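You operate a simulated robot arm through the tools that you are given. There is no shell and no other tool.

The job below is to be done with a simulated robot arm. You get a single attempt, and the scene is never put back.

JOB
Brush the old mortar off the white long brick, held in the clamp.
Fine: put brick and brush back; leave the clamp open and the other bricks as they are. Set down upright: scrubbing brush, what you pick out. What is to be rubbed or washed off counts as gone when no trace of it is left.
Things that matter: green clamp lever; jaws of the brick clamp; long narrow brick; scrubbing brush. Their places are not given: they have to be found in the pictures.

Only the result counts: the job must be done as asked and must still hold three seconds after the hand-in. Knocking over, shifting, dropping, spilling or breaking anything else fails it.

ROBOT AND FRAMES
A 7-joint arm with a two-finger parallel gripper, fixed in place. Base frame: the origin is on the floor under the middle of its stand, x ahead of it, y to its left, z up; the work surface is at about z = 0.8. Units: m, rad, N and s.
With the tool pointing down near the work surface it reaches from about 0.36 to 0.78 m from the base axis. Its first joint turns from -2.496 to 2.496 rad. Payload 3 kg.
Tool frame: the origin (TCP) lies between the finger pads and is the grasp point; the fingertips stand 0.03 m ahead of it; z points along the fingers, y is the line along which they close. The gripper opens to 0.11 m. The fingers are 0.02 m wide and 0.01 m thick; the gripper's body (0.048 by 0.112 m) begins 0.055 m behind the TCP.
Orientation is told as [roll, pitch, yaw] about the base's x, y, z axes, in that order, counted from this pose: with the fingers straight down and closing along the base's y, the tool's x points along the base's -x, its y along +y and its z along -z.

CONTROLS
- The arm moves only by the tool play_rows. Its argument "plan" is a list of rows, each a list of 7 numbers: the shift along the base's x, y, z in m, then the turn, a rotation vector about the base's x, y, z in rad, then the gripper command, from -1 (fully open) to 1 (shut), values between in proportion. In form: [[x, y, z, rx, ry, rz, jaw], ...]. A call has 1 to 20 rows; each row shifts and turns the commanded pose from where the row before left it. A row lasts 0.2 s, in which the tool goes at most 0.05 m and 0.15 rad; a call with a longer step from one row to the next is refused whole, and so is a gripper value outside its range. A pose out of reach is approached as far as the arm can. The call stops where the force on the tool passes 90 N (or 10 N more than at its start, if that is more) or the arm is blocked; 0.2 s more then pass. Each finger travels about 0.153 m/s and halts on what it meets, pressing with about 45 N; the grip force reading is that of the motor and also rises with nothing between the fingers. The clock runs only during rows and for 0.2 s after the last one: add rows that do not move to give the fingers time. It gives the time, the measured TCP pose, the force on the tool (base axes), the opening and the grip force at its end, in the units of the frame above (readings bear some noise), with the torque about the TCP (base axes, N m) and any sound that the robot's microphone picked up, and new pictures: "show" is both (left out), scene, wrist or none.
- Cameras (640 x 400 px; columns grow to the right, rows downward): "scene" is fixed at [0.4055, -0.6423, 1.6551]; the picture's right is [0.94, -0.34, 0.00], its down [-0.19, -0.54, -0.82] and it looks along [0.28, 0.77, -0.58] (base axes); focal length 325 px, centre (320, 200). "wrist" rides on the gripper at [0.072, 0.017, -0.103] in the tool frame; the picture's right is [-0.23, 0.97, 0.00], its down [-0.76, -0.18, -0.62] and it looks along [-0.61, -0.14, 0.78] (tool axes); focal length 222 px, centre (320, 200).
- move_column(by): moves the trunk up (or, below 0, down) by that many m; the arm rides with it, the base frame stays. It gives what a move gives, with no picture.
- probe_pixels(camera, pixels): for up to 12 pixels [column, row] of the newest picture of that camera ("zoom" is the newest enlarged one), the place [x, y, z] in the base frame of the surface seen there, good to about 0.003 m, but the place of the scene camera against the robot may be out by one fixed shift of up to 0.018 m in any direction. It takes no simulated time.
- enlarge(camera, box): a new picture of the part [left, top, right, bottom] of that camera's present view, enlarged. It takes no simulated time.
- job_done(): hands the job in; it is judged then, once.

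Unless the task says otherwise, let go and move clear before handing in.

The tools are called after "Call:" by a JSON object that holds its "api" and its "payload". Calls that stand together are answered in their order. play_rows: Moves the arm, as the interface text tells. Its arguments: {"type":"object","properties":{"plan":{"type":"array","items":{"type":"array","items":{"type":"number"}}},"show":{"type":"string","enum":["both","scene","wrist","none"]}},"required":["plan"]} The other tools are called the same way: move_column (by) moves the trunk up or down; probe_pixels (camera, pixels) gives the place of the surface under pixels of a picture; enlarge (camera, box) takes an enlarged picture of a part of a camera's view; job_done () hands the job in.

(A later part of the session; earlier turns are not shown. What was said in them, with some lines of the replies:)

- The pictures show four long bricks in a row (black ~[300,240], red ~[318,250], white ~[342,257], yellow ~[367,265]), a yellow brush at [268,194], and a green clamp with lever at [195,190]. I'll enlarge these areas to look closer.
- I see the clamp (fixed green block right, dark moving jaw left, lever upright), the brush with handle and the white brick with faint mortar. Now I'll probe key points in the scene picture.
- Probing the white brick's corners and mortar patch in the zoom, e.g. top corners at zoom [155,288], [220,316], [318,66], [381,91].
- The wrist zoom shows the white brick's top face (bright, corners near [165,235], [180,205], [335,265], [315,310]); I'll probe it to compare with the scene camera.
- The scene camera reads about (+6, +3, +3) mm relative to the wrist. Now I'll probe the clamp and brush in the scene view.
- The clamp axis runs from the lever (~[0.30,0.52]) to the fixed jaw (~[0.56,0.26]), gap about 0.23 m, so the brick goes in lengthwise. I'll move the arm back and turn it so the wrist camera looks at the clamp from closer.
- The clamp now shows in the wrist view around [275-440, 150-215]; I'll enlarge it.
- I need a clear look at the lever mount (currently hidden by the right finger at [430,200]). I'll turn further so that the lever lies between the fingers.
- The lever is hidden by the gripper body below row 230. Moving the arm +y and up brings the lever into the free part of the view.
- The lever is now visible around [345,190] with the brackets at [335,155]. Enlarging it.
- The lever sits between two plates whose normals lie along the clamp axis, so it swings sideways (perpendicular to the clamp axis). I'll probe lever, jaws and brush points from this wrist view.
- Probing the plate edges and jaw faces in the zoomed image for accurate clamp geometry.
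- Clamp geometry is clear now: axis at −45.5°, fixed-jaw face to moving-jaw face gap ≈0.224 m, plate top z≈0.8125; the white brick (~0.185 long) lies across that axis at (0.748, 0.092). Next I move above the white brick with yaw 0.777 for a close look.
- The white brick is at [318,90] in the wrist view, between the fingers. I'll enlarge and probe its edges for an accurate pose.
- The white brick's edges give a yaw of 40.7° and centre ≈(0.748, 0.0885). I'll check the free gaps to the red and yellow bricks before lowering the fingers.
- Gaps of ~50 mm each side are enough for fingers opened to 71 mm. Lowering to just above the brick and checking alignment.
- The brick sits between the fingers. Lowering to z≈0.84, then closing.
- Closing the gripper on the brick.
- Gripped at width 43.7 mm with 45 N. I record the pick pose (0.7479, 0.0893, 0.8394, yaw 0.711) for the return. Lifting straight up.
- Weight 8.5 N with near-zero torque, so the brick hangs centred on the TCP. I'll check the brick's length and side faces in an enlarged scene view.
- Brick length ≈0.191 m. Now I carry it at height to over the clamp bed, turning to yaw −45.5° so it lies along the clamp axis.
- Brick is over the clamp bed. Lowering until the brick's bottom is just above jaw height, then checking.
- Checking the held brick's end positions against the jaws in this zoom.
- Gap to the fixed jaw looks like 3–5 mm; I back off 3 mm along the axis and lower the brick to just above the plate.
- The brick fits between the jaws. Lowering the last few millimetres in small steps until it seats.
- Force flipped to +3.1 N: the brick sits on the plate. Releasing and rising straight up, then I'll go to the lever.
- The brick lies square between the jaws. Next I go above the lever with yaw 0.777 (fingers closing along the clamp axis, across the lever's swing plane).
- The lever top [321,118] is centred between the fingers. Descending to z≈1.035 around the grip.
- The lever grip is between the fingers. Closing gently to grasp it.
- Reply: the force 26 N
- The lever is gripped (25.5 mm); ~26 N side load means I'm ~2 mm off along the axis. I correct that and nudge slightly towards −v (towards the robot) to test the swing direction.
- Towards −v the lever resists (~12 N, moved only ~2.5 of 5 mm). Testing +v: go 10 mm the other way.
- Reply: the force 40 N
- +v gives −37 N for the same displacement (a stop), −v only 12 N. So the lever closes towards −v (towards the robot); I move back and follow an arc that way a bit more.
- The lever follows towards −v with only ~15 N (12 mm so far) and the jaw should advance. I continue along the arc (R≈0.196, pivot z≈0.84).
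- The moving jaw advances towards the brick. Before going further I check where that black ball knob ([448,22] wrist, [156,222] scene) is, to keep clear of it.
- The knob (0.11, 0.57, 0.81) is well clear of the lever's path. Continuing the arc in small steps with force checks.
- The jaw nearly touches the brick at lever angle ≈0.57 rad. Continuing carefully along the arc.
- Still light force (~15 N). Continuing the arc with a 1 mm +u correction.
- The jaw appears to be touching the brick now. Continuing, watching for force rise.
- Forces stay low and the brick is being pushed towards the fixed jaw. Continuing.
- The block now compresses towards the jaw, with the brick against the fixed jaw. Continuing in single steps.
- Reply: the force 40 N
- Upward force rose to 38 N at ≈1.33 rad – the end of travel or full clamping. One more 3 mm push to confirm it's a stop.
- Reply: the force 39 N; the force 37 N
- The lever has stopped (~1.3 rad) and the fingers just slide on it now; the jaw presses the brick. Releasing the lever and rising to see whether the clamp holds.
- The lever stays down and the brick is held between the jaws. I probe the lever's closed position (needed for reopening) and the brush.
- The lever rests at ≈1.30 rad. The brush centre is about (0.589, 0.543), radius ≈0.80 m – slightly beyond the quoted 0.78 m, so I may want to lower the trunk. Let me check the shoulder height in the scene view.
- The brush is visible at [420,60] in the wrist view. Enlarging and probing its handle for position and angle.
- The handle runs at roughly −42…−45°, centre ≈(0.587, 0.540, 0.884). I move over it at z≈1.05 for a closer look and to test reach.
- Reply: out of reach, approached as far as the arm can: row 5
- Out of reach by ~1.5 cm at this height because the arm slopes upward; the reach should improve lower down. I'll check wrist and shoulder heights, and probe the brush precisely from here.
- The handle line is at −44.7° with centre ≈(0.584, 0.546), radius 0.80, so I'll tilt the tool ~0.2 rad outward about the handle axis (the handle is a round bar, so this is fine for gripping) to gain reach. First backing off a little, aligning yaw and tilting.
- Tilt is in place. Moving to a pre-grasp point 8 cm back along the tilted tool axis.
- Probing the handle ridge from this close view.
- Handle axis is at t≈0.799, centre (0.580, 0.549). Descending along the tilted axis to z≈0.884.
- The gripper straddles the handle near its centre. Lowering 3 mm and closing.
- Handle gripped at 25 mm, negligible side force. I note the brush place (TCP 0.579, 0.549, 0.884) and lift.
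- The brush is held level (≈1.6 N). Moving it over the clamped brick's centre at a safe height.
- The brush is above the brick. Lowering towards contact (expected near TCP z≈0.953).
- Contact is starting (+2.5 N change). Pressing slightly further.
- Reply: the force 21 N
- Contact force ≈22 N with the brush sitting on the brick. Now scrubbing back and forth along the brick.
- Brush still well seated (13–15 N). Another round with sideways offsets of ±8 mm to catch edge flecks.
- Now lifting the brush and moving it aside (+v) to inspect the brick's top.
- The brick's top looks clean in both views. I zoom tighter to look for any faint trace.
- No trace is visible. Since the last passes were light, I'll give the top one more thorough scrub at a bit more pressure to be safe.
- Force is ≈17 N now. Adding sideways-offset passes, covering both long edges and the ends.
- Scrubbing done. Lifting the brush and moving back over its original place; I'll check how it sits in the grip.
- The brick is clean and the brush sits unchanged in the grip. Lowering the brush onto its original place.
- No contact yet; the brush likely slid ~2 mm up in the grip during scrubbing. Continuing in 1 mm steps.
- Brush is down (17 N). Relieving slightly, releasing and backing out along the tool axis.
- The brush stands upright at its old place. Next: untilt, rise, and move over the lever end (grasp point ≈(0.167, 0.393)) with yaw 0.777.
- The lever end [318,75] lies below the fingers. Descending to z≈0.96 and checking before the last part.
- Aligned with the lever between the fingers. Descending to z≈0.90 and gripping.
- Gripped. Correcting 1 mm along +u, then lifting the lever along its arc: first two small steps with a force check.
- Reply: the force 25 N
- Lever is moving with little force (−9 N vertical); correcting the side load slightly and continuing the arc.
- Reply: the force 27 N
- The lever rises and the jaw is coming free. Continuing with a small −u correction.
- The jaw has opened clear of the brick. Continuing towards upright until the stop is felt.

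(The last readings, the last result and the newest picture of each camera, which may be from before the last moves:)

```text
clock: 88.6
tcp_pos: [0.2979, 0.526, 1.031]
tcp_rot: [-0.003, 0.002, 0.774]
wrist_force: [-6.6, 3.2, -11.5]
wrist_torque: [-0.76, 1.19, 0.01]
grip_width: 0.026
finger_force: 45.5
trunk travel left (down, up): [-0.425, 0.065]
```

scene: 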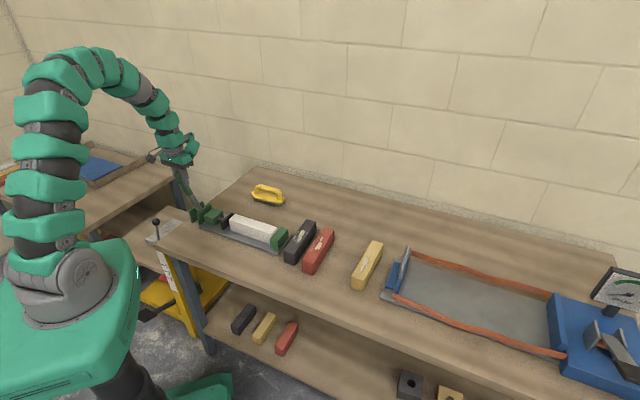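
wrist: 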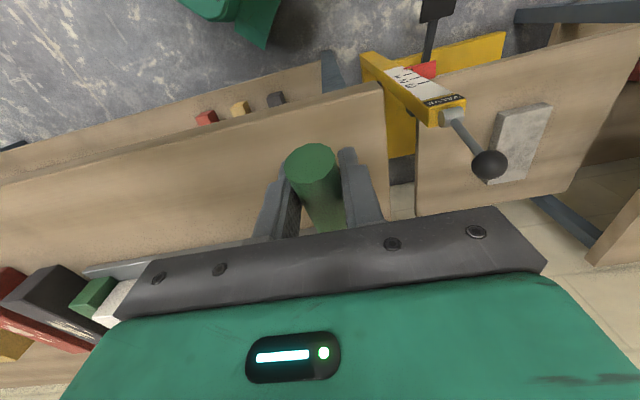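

Call:
{"api": "play_rows", "payload": {"plan": [[0.0036, 0.0035, 0.0, 0, 0, 0, 1], [0, 0, 0, 0, 0, 0, 1]], "show": "both"}}

Call:
{"api": "enlarge", "payload": {"camera": "scene", "box": [150, 130, 270, 240]}}

```text
clock: 89.2
tcp_pos: [0.3017, 0.527, 1.0305]
tcp_rot: [-0.001, 0.002, 0.771]
wrist_force: [-13.7, -2.2, -10.2]
wrist_torque: [-0.72, 1.08, 0.07]
grip_width: 0.026
finger_force: 44.4
trunk travel left (down, up): [-0.425, 0.065]
```

scene: 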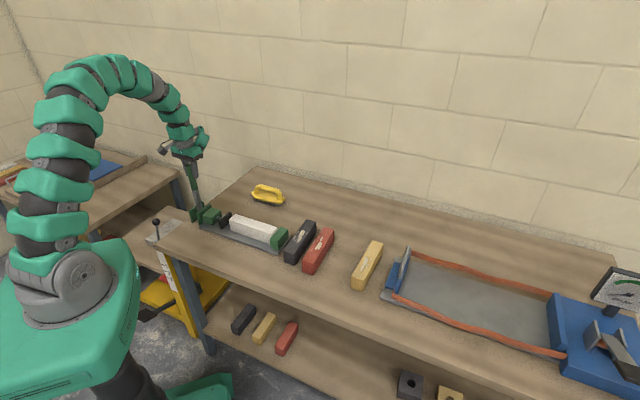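
wrist: 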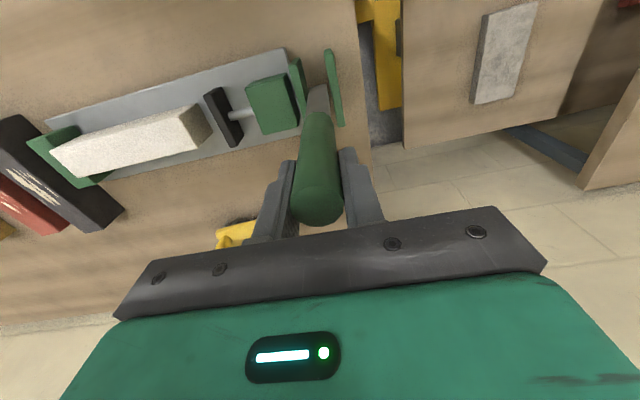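

```text
3.64 times, centred on (210, 185) of scene
```

zoom: 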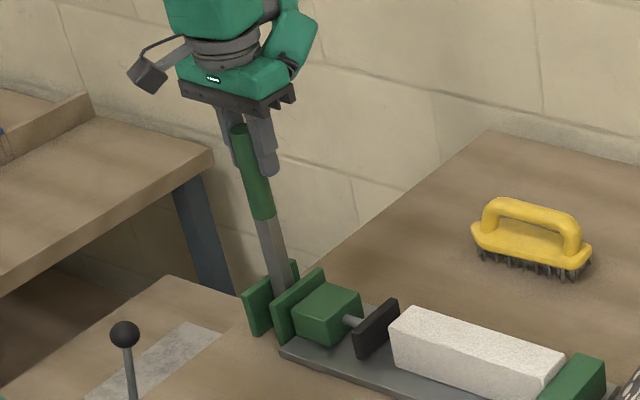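

Nearly upright. One more 4 mm push to feel the stop.

Call:
{"api": "play_rows", "payload": {"plan": [[0.0028, 0.0028, 0.0005, 0, 0, 0, 1], [0, 0, 0, 0, 0, 0, 1]], "show": "none"}}

```text
clock: 89.8
tcp_pos: [0.3023, 0.5299, 1.0328]
tcp_rot: [-0.002, 0.002, 0.772]
wrist_force: [-26.4, -21.9, -18.0]
wrist_torque: [1.63, 1.61, -0.02]
grip_width: 0.0264
finger_force: 44.6
trunk travel left (down, up): [-0.425, 0.065]
```

Same stop signature as at the start (−34 N along v): the lever is fully open. Releasing and rising.

Call:
{"api": "play_rows", "payload": {"plan": [[0, 0, 0, 0, 0, 0, 0.4], [0, 0, 0, 0, 0, 0, 0.1], [0, 0, 0, 0, 0, 0, -0.2], [0, 0, 0.03, 0, 0, 0, -0.2], [0, 0, 0.045, 0, 0, 0, -0.2], [0, 0, 0.045, 0, 0, 0, -0.2], [0, 0, 0.02, 0, 0, 0, -0.2], [0, 0, 0, 0, 0, 0, -0.2]], "show": "both"}}

Call:
{"api": "enlarge", "payload": {"camera": "scene", "box": [180, 155, 300, 255]}}

```text
clock: 91.6
tcp_pos: [0.306, 0.5336, 1.1737]
tcp_rot: [0.001, -0.001, 0.774]
wrist_force: [-0.7, -0.3, -0.4]
wrist_torque: [0.0, 0.0, -0.01]
grip_width: 0.0661
finger_force: 0.1
trunk travel left (down, up): [-0.425, 0.065]
```

scene: 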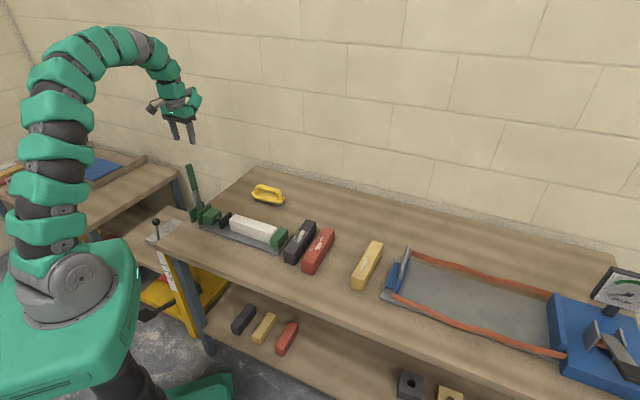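
wrist: 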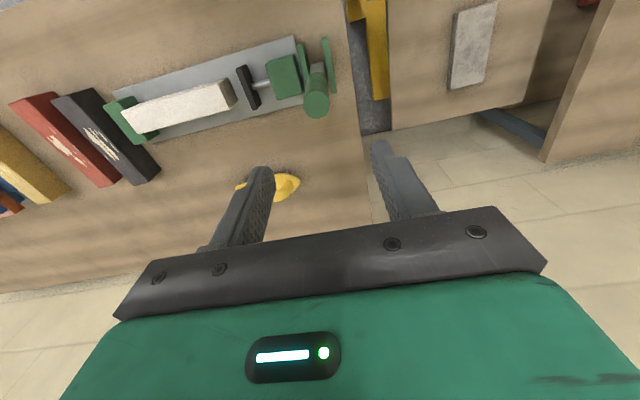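

```text
4.00 times, centred on (240, 205) of scene
```

zoom: 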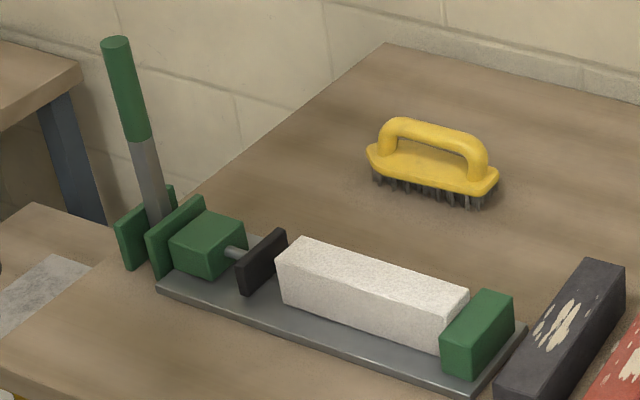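

Clamp is open exactly as at the start (lever top at zoom [115,42]), and the brush is in its spot. Now back over the brick in the clamp with yaw −0.794.

Call:
{"api": "play_rows", "payload": {"plan": [[0.0159, -0.0181, 0.0, 0, 0, -0.1425, -0.3], [0.0159, -0.0181, 0.0, 0, 0, -0.1425, -0.3], [0.0159, -0.0181, 0.0, 0, 0, -0.1425, -0.3], [0.0159, -0.0181, 0.0, 0, 0, -0.1425, -0.3], [0.0159, -0.0181, 0.0, 0, 0, -0.1425, -0.3], [0.0159, -0.0181, 0.0, 0, 0, -0.1425, -0.3], [0.0159, -0.0181, 0.0, 0, 0, -0.1425, -0.3], [0.0159, -0.0181, 0.0, 0, 0, -0.1425, -0.3], [0.0159, -0.0181, 0.0, 0, 0, -0.1425, -0.3], [0.0159, -0.0181, 0.0, 0, 0, -0.1425, -0.3], [0.0165, -0.018, 0.0, 0, 0, -0.143, -0.3], [0, 0, -0.04, 0, 0, 0, -0.3], [0, 0, -0.04, 0, 0, 0, -0.3], [0, 0, -0.04, 0, 0, 0, -0.3], [0, 0, 0, 0, 0, 0, -0.3]], "show": "both"}}

Call:
{"api": "enlarge", "payload": {"camera": "wrist", "box": [200, 0, 440, 200]}}

```text
clock: 94.8
tcp_pos: [0.4826, 0.3328, 1.052]
tcp_rot: [-0.003, 0.0, -0.794]
wrist_force: [-0.4, 0.1, 0.1]
wrist_torque: [-0.01, 0.03, 0.05]
grip_width: 0.0717
finger_force: 0.0
trunk travel left (down, up): [-0.425, 0.065]
```

scene: 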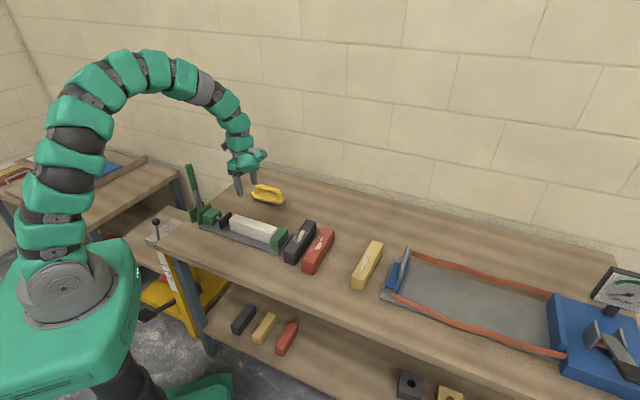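
wrist: 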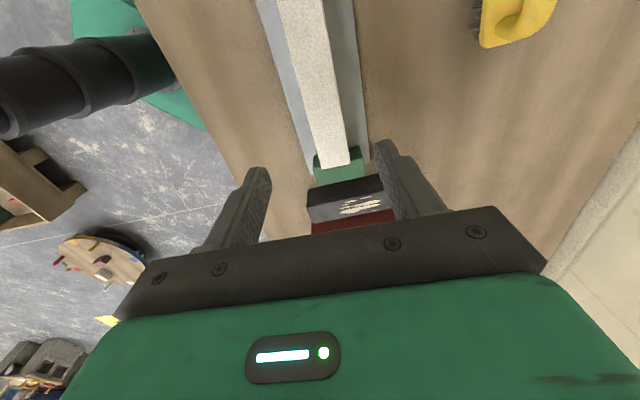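

```text
2.00 times, centred on (320, 100) of wrist
```

zoom: 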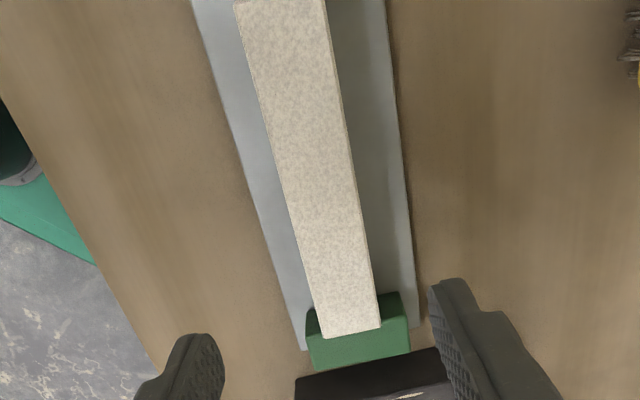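

The brick's top is clean from this angle too. Probing its edges to confirm its pose before grasping.

Call:
{"api": "probe_pixels", "payload": {"camera": "zoom", "pixels": [[326, 336], [376, 326], [242, 20], [325, 20], [275, 150], [343, 150], [300, 250], [362, 250]]}}

```text
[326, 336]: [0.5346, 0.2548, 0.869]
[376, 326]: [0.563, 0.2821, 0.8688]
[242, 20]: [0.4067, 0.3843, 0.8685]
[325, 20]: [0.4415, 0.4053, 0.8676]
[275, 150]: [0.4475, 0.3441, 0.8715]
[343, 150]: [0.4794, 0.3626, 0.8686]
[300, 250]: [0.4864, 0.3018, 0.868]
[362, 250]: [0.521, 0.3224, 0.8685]
```

Brick centre is at s≈0.099, t≈0.5785, i.e. (0.482, 0.335), as expected. Descending to grasp height 0.852.

Call:
{"api": "play_rows", "payload": {"plan": [[0, 0.0008, -0.045, 0, 0, 0, -0.3], [0, 0, -0.045, 0, 0, 0, -0.3], [0, 0, -0.045, 0, 0, 0, -0.3], [0, 0, -0.035, 0, 0, 0, -0.3], [0, 0, -0.029, 0, 0, 0, -0.3], [0, 0, 0, 0, 0, 0, -0.3]], "show": "none"}}

```text
clock: 96.2
tcp_pos: [0.4821, 0.3348, 0.8528]
tcp_rot: [0.0, 0.0, -0.791]
wrist_force: [-0.4, 0.4, 0.1]
wrist_torque: [0.04, 0.04, -0.02]
grip_width: 0.0717
finger_force: 0.1
trunk travel left (down, up): [-0.425, 0.065]
```

Call:
{"api": "play_rows", "payload": {"plan": [[0, 0, 0, 0, 0, 0, 0.1], [0, 0, 0, 0, 0, 0, 0.3], [0, 0, 0, 0, 0, 0, 1], [0, 0, 0, 0, 0, 0, 1], [0, 0, 0.02, 0, 0, 0, 1], [0, 0, 0.03, 0, 0, 0, 1], [0, 0, 0.04, 0, 0, 0, 1], [0, 0, 0.04, 0, 0, 0, 1], [0, 0, 0.03, 0, 0, 0, 1], [0, 0, 0, 0, 0, 0, 1]], "show": "both"}}

Call:
{"api": "enlarge", "payload": {"camera": "scene", "box": [190, 160, 310, 260]}}

```text
clock: 98.4
tcp_pos: [0.4835, 0.3346, 1.0131]
tcp_rot: [-0.001, 0.0, -0.795]
wrist_force: [-0.8, -0.3, -8.3]
wrist_torque: [0.04, -0.03, -0.02]
grip_width: 0.044
finger_force: 44.9
trunk travel left (down, up): [-0.425, 0.065]
```

scene: 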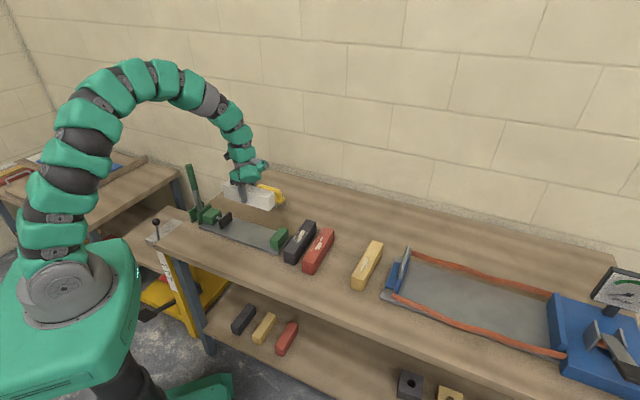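
wrist: 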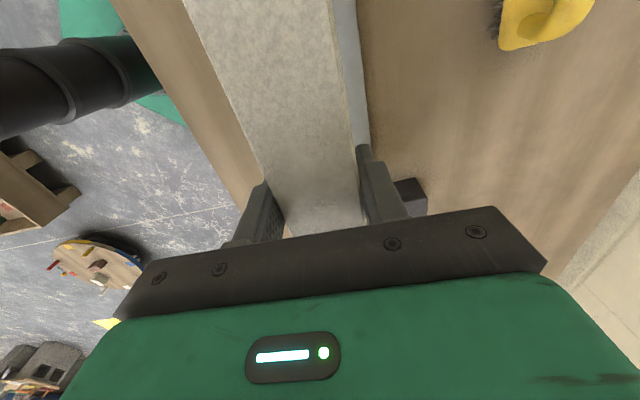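

```text
4.00 times, centred on (250, 210) of scene
```

zoom: 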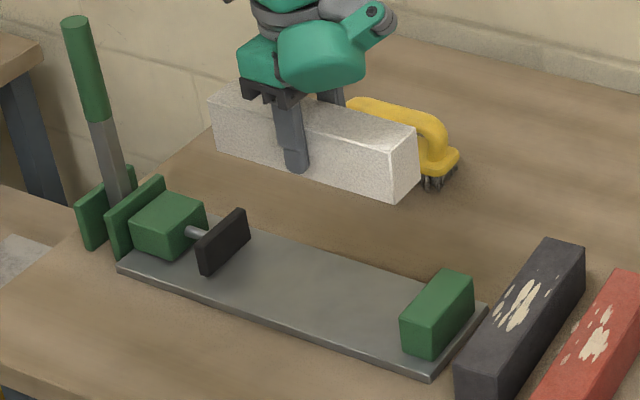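

The brick is free of the clamp and clean. Carrying it back over its original place with yaw 0.711.

Call:
{"api": "play_rows", "payload": {"plan": [[0.024, -0.0223, 0.0, 0, 0, 0.1369, 1], [0.024, -0.0223, 0.0, 0, 0, 0.1369, 1], [0.024, -0.0223, 0.0, 0, 0, 0.1369, 1], [0.024, -0.0223, 0.0, 0, 0, 0.1369, 1], [0.024, -0.0223, 0.0, 0, 0, 0.1369, 1], [0.024, -0.0223, 0.0, 0, 0, 0.1369, 1], [0.024, -0.0223, 0.0, 0, 0, 0.1369, 1], [0.024, -0.0223, 0.0, 0, 0, 0.1369, 1], [0.024, -0.0223, 0.0, 0, 0, 0.1369, 1], [0.024, -0.0223, 0.0, 0, 0, 0.1369, 1], [0.0238, -0.0225, 0.0, 0, 0, 0.1369, 1], [0, 0, 0, 0, 0, 0, 1], [0, 0, 0, 0, 0, 0, 1]], "show": "both"}}

```text
clock: 101.2
tcp_pos: [0.7455, 0.0863, 1.0135]
tcp_rot: [-0.001, 0.002, 0.712]
wrist_force: [-0.5, -0.6, -9.0]
wrist_torque: [-0.02, 0.01, 0.03]
grip_width: 0.0439
finger_force: 45.0
trunk travel left (down, up): [-0.425, 0.065]
```

scene: 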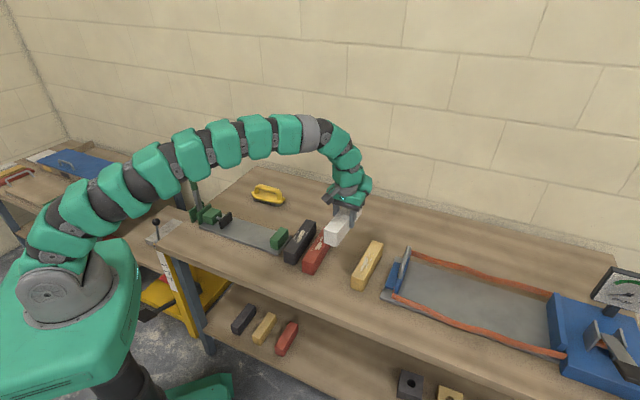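
wrist: 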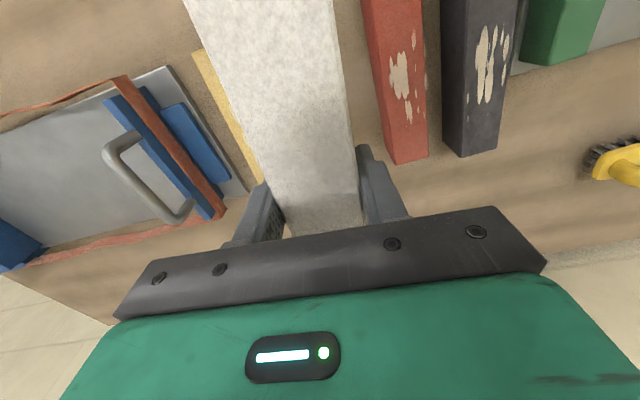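

Back over the gap between red and yellow. Correcting by ~2 mm and lowering.

Call:
{"api": "play_rows", "payload": {"plan": [[0.0012, 0.002, -0.03, 0, 0, 0, 1], [0, 0, -0.04, 0, 0, 0, 1], [0, 0, -0.04, 0, 0, 0, 1], [0, 0, -0.03, 0, 0, 0, 1], [0, 0, 0, 0, 0, 0, 1]], "show": "both"}}

```text
clock: 102.4
tcp_pos: [0.7491, 0.0891, 0.8729]
tcp_rot: [0.001, 0.002, 0.712]
wrist_force: [-0.1, -0.4, -9.1]
wrist_torque: [-0.01, 0.01, -0.01]
grip_width: 0.0441
finger_force: 44.6
trunk travel left (down, up): [-0.425, 0.065]
```

scene: 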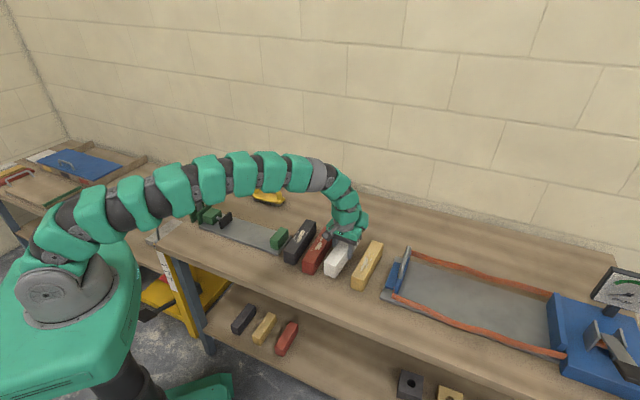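
wrist: 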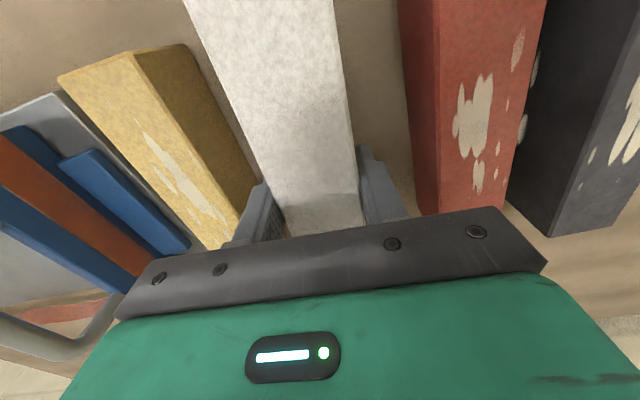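

Position is right (0.749, 0.089). Lowering the rest in smaller steps until the brick touches the table (~0.840).

Call:
{"api": "play_rows", "payload": {"plan": [[-0.0005, 0, -0.015, 0, 0, 0, 1], [0, 0, -0.012, 0, 0, 0, 1], [0, 0, -0.003, 0, 0, 0, 1], [0, 0, 0, 0, 0, 0, 1]], "show": "none"}}

```text
clock: 103.4
tcp_pos: [0.7458, 0.0887, 0.8431]
tcp_rot: [0.001, 0.002, 0.71]
wrist_force: [-0.4, 0.5, -7.4]
wrist_torque: [0.0, -0.01, 0.01]
grip_width: 0.044
finger_force: 45.0
trunk travel left (down, up): [-0.425, 0.065]
```

Call:
{"api": "play_rows", "payload": {"plan": [[0, 0, -0.0015, 0, 0, 0, 1], [0, 0, -0.001, 0, 0, 0, 1], [0, 0, 0, 0, 0, 0, 1]], "show": "none"}}

```text
clock: 104.2
tcp_pos: [0.7464, 0.0887, 0.8413]
tcp_rot: [-0.001, 0.001, 0.709]
wrist_force: [-0.1, -1.2, 3.6]
wrist_torque: [0.09, 0.05, 0.05]
grip_width: 0.044
finger_force: 45.2
trunk travel left (down, up): [-0.425, 0.065]
```

Contact (+3.6 N). Releasing gently and rising straight up.

Call:
{"api": "play_rows", "payload": {"plan": [[0, 0, 0, 0, 0, 0, 0.15], [0, 0, 0, 0, 0, 0, -0.1], [0, 0, 0, 0, 0, 0, -0.3], [0, 0, 0, 0, 0, 0, -0.3], [0, 0, 0.03, 0, 0, 0, -0.3], [0, 0, 0.04, 0, 0, 0, -0.3], [0, 0, 0.05, 0, 0, 0, -0.3], [0, 0, 0.05, 0, 0, 0, -0.3], [0, 0, 0, 0, 0, 0, -0.3]], "show": "both"}}

Call:
{"api": "enlarge", "payload": {"camera": "scene", "box": [270, 200, 420, 300]}}

Call:
{"api": "enlarge", "payload": {"camera": "wrist", "box": [240, 0, 440, 180]}}

```text
clock: 106.2
tcp_pos: [0.7478, 0.0899, 1.0117]
tcp_rot: [0.002, 0.002, 0.711]
wrist_force: [-0.2, 0.4, 0.4]
wrist_torque: [0.0, 0.0, 0.0]
grip_width: 0.0715
finger_force: 0.0
trunk travel left (down, up): [-0.425, 0.065]
```

scene: 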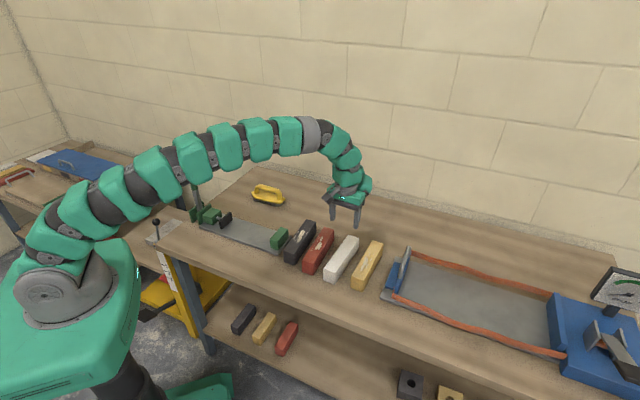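
wrist: 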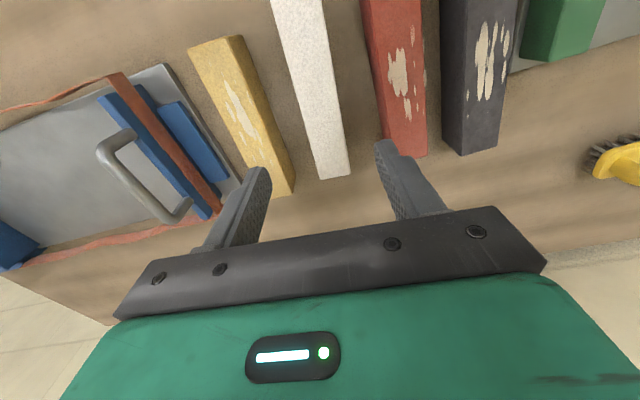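

```text
4.00 times, centred on (345, 250) of scene
```

zoom: 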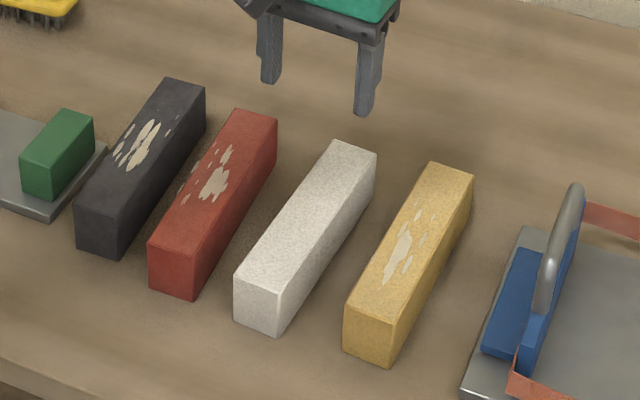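

```text
2.22 times, centred on (340, 90) of wrist
```

zoom: 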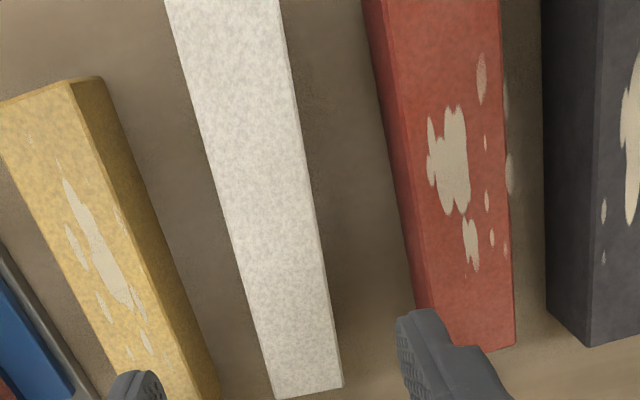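

The white brick is clean, upright and within a few mm of its old place; red, yellow and black bricks are unmoved. Moving the arm clear to a neutral pose and doing a final check.

Call:
{"api": "play_rows", "payload": {"plan": [[-0.02, 0.014, 0.03, 0, 0, -0.07, -0.6], [-0.03, 0.025, 0.03, 0, 0, -0.14, -1], [-0.03, 0.025, 0.03, 0, 0, -0.14, -1], [-0.03, 0.025, 0.03, 0, 0, -0.14, -1], [-0.03, 0.025, 0.02, 0, 0, -0.14, -1], [-0.03, 0.025, 0.0, 0, 0, -0.08, -1], [0, 0, 0, 0, 0, 0, -1], [0, 0, 0, 0, 0, 0, -1]], "show": "both"}}

Call:
{"api": "enlarge", "payload": {"camera": "scene", "box": [180, 155, 300, 255]}}

Call:
{"api": "enlarge", "payload": {"camera": "scene", "box": [320, 225, 380, 285]}}

```text
clock: 108.0
tcp_pos: [0.5767, 0.2296, 1.1515]
tcp_rot: [-0.001, 0.002, 0.0]
wrist_force: [-0.6, 0.3, 0.2]
wrist_torque: [0.02, 0.02, 0.0]
grip_width: 0.1102
finger_force: 0.1
trunk travel left (down, up): [-0.425, 0.065]
```

scene: 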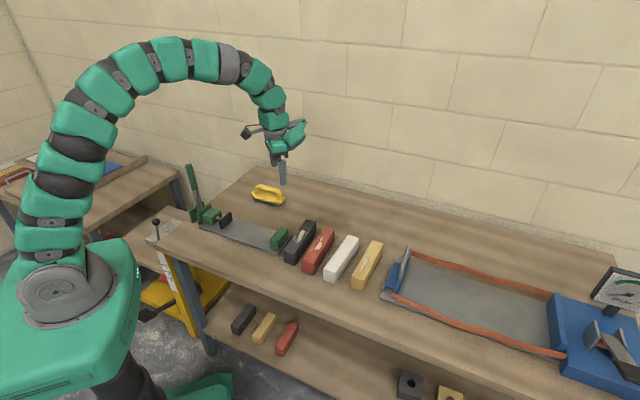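
wrist: 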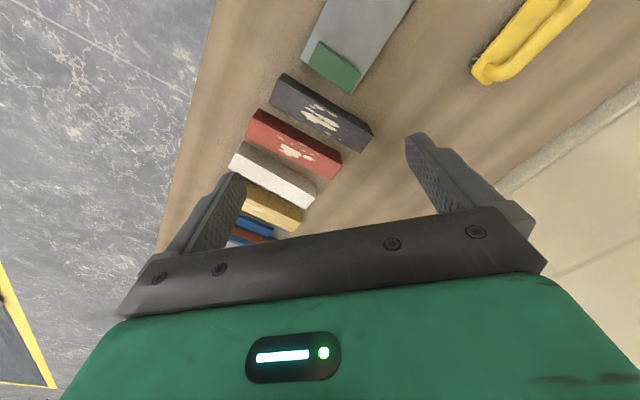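

```text
4.00 times, centred on (240, 205) of scene
```

zoom: 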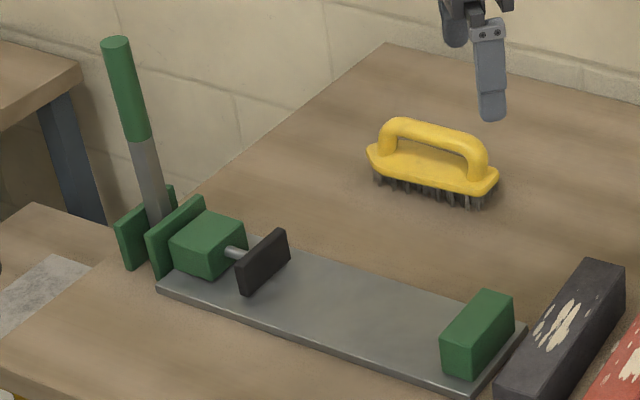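

```text
6.67 times, centred on (350, 255) of scene
```

zoom: 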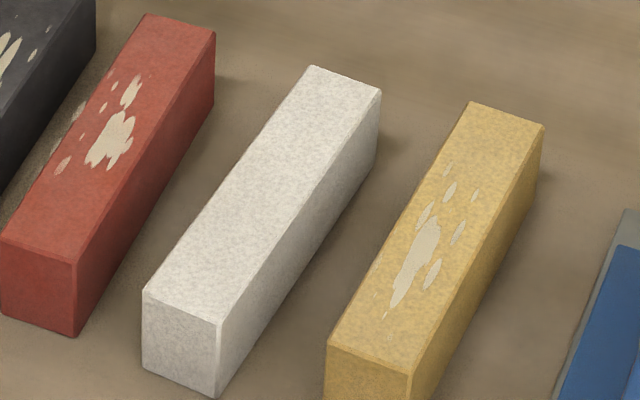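

The final pictures show the white brick with no visible mortar, standing within about 3 mm of where it was. The brush is upright in its old spot (zoom [430,160]), the clamp is empty and open, and the other bricks have not moved. Handing in.

Call:
{"api": "job_done", "payload": {}}

```text
The job is handed in.
```

The white long brick has been brushed clean in the clamp and put back, and I've handed the job in. I haven't been shown the verdict.

- **Brick:** close-up views of its top and two long sides show no mortar left. It stands upright within about 3 mm of where it was. I didn't check the underside.
- **Brush:** it is upright in its original spot.
- **Clamp:** it is empty and open, with the lever upright against its stop as at the start.
- **Other bricks:** the black, red and yellow ones look unmoved in the last pictures.

The arm is back near its starting position, clear of everything.
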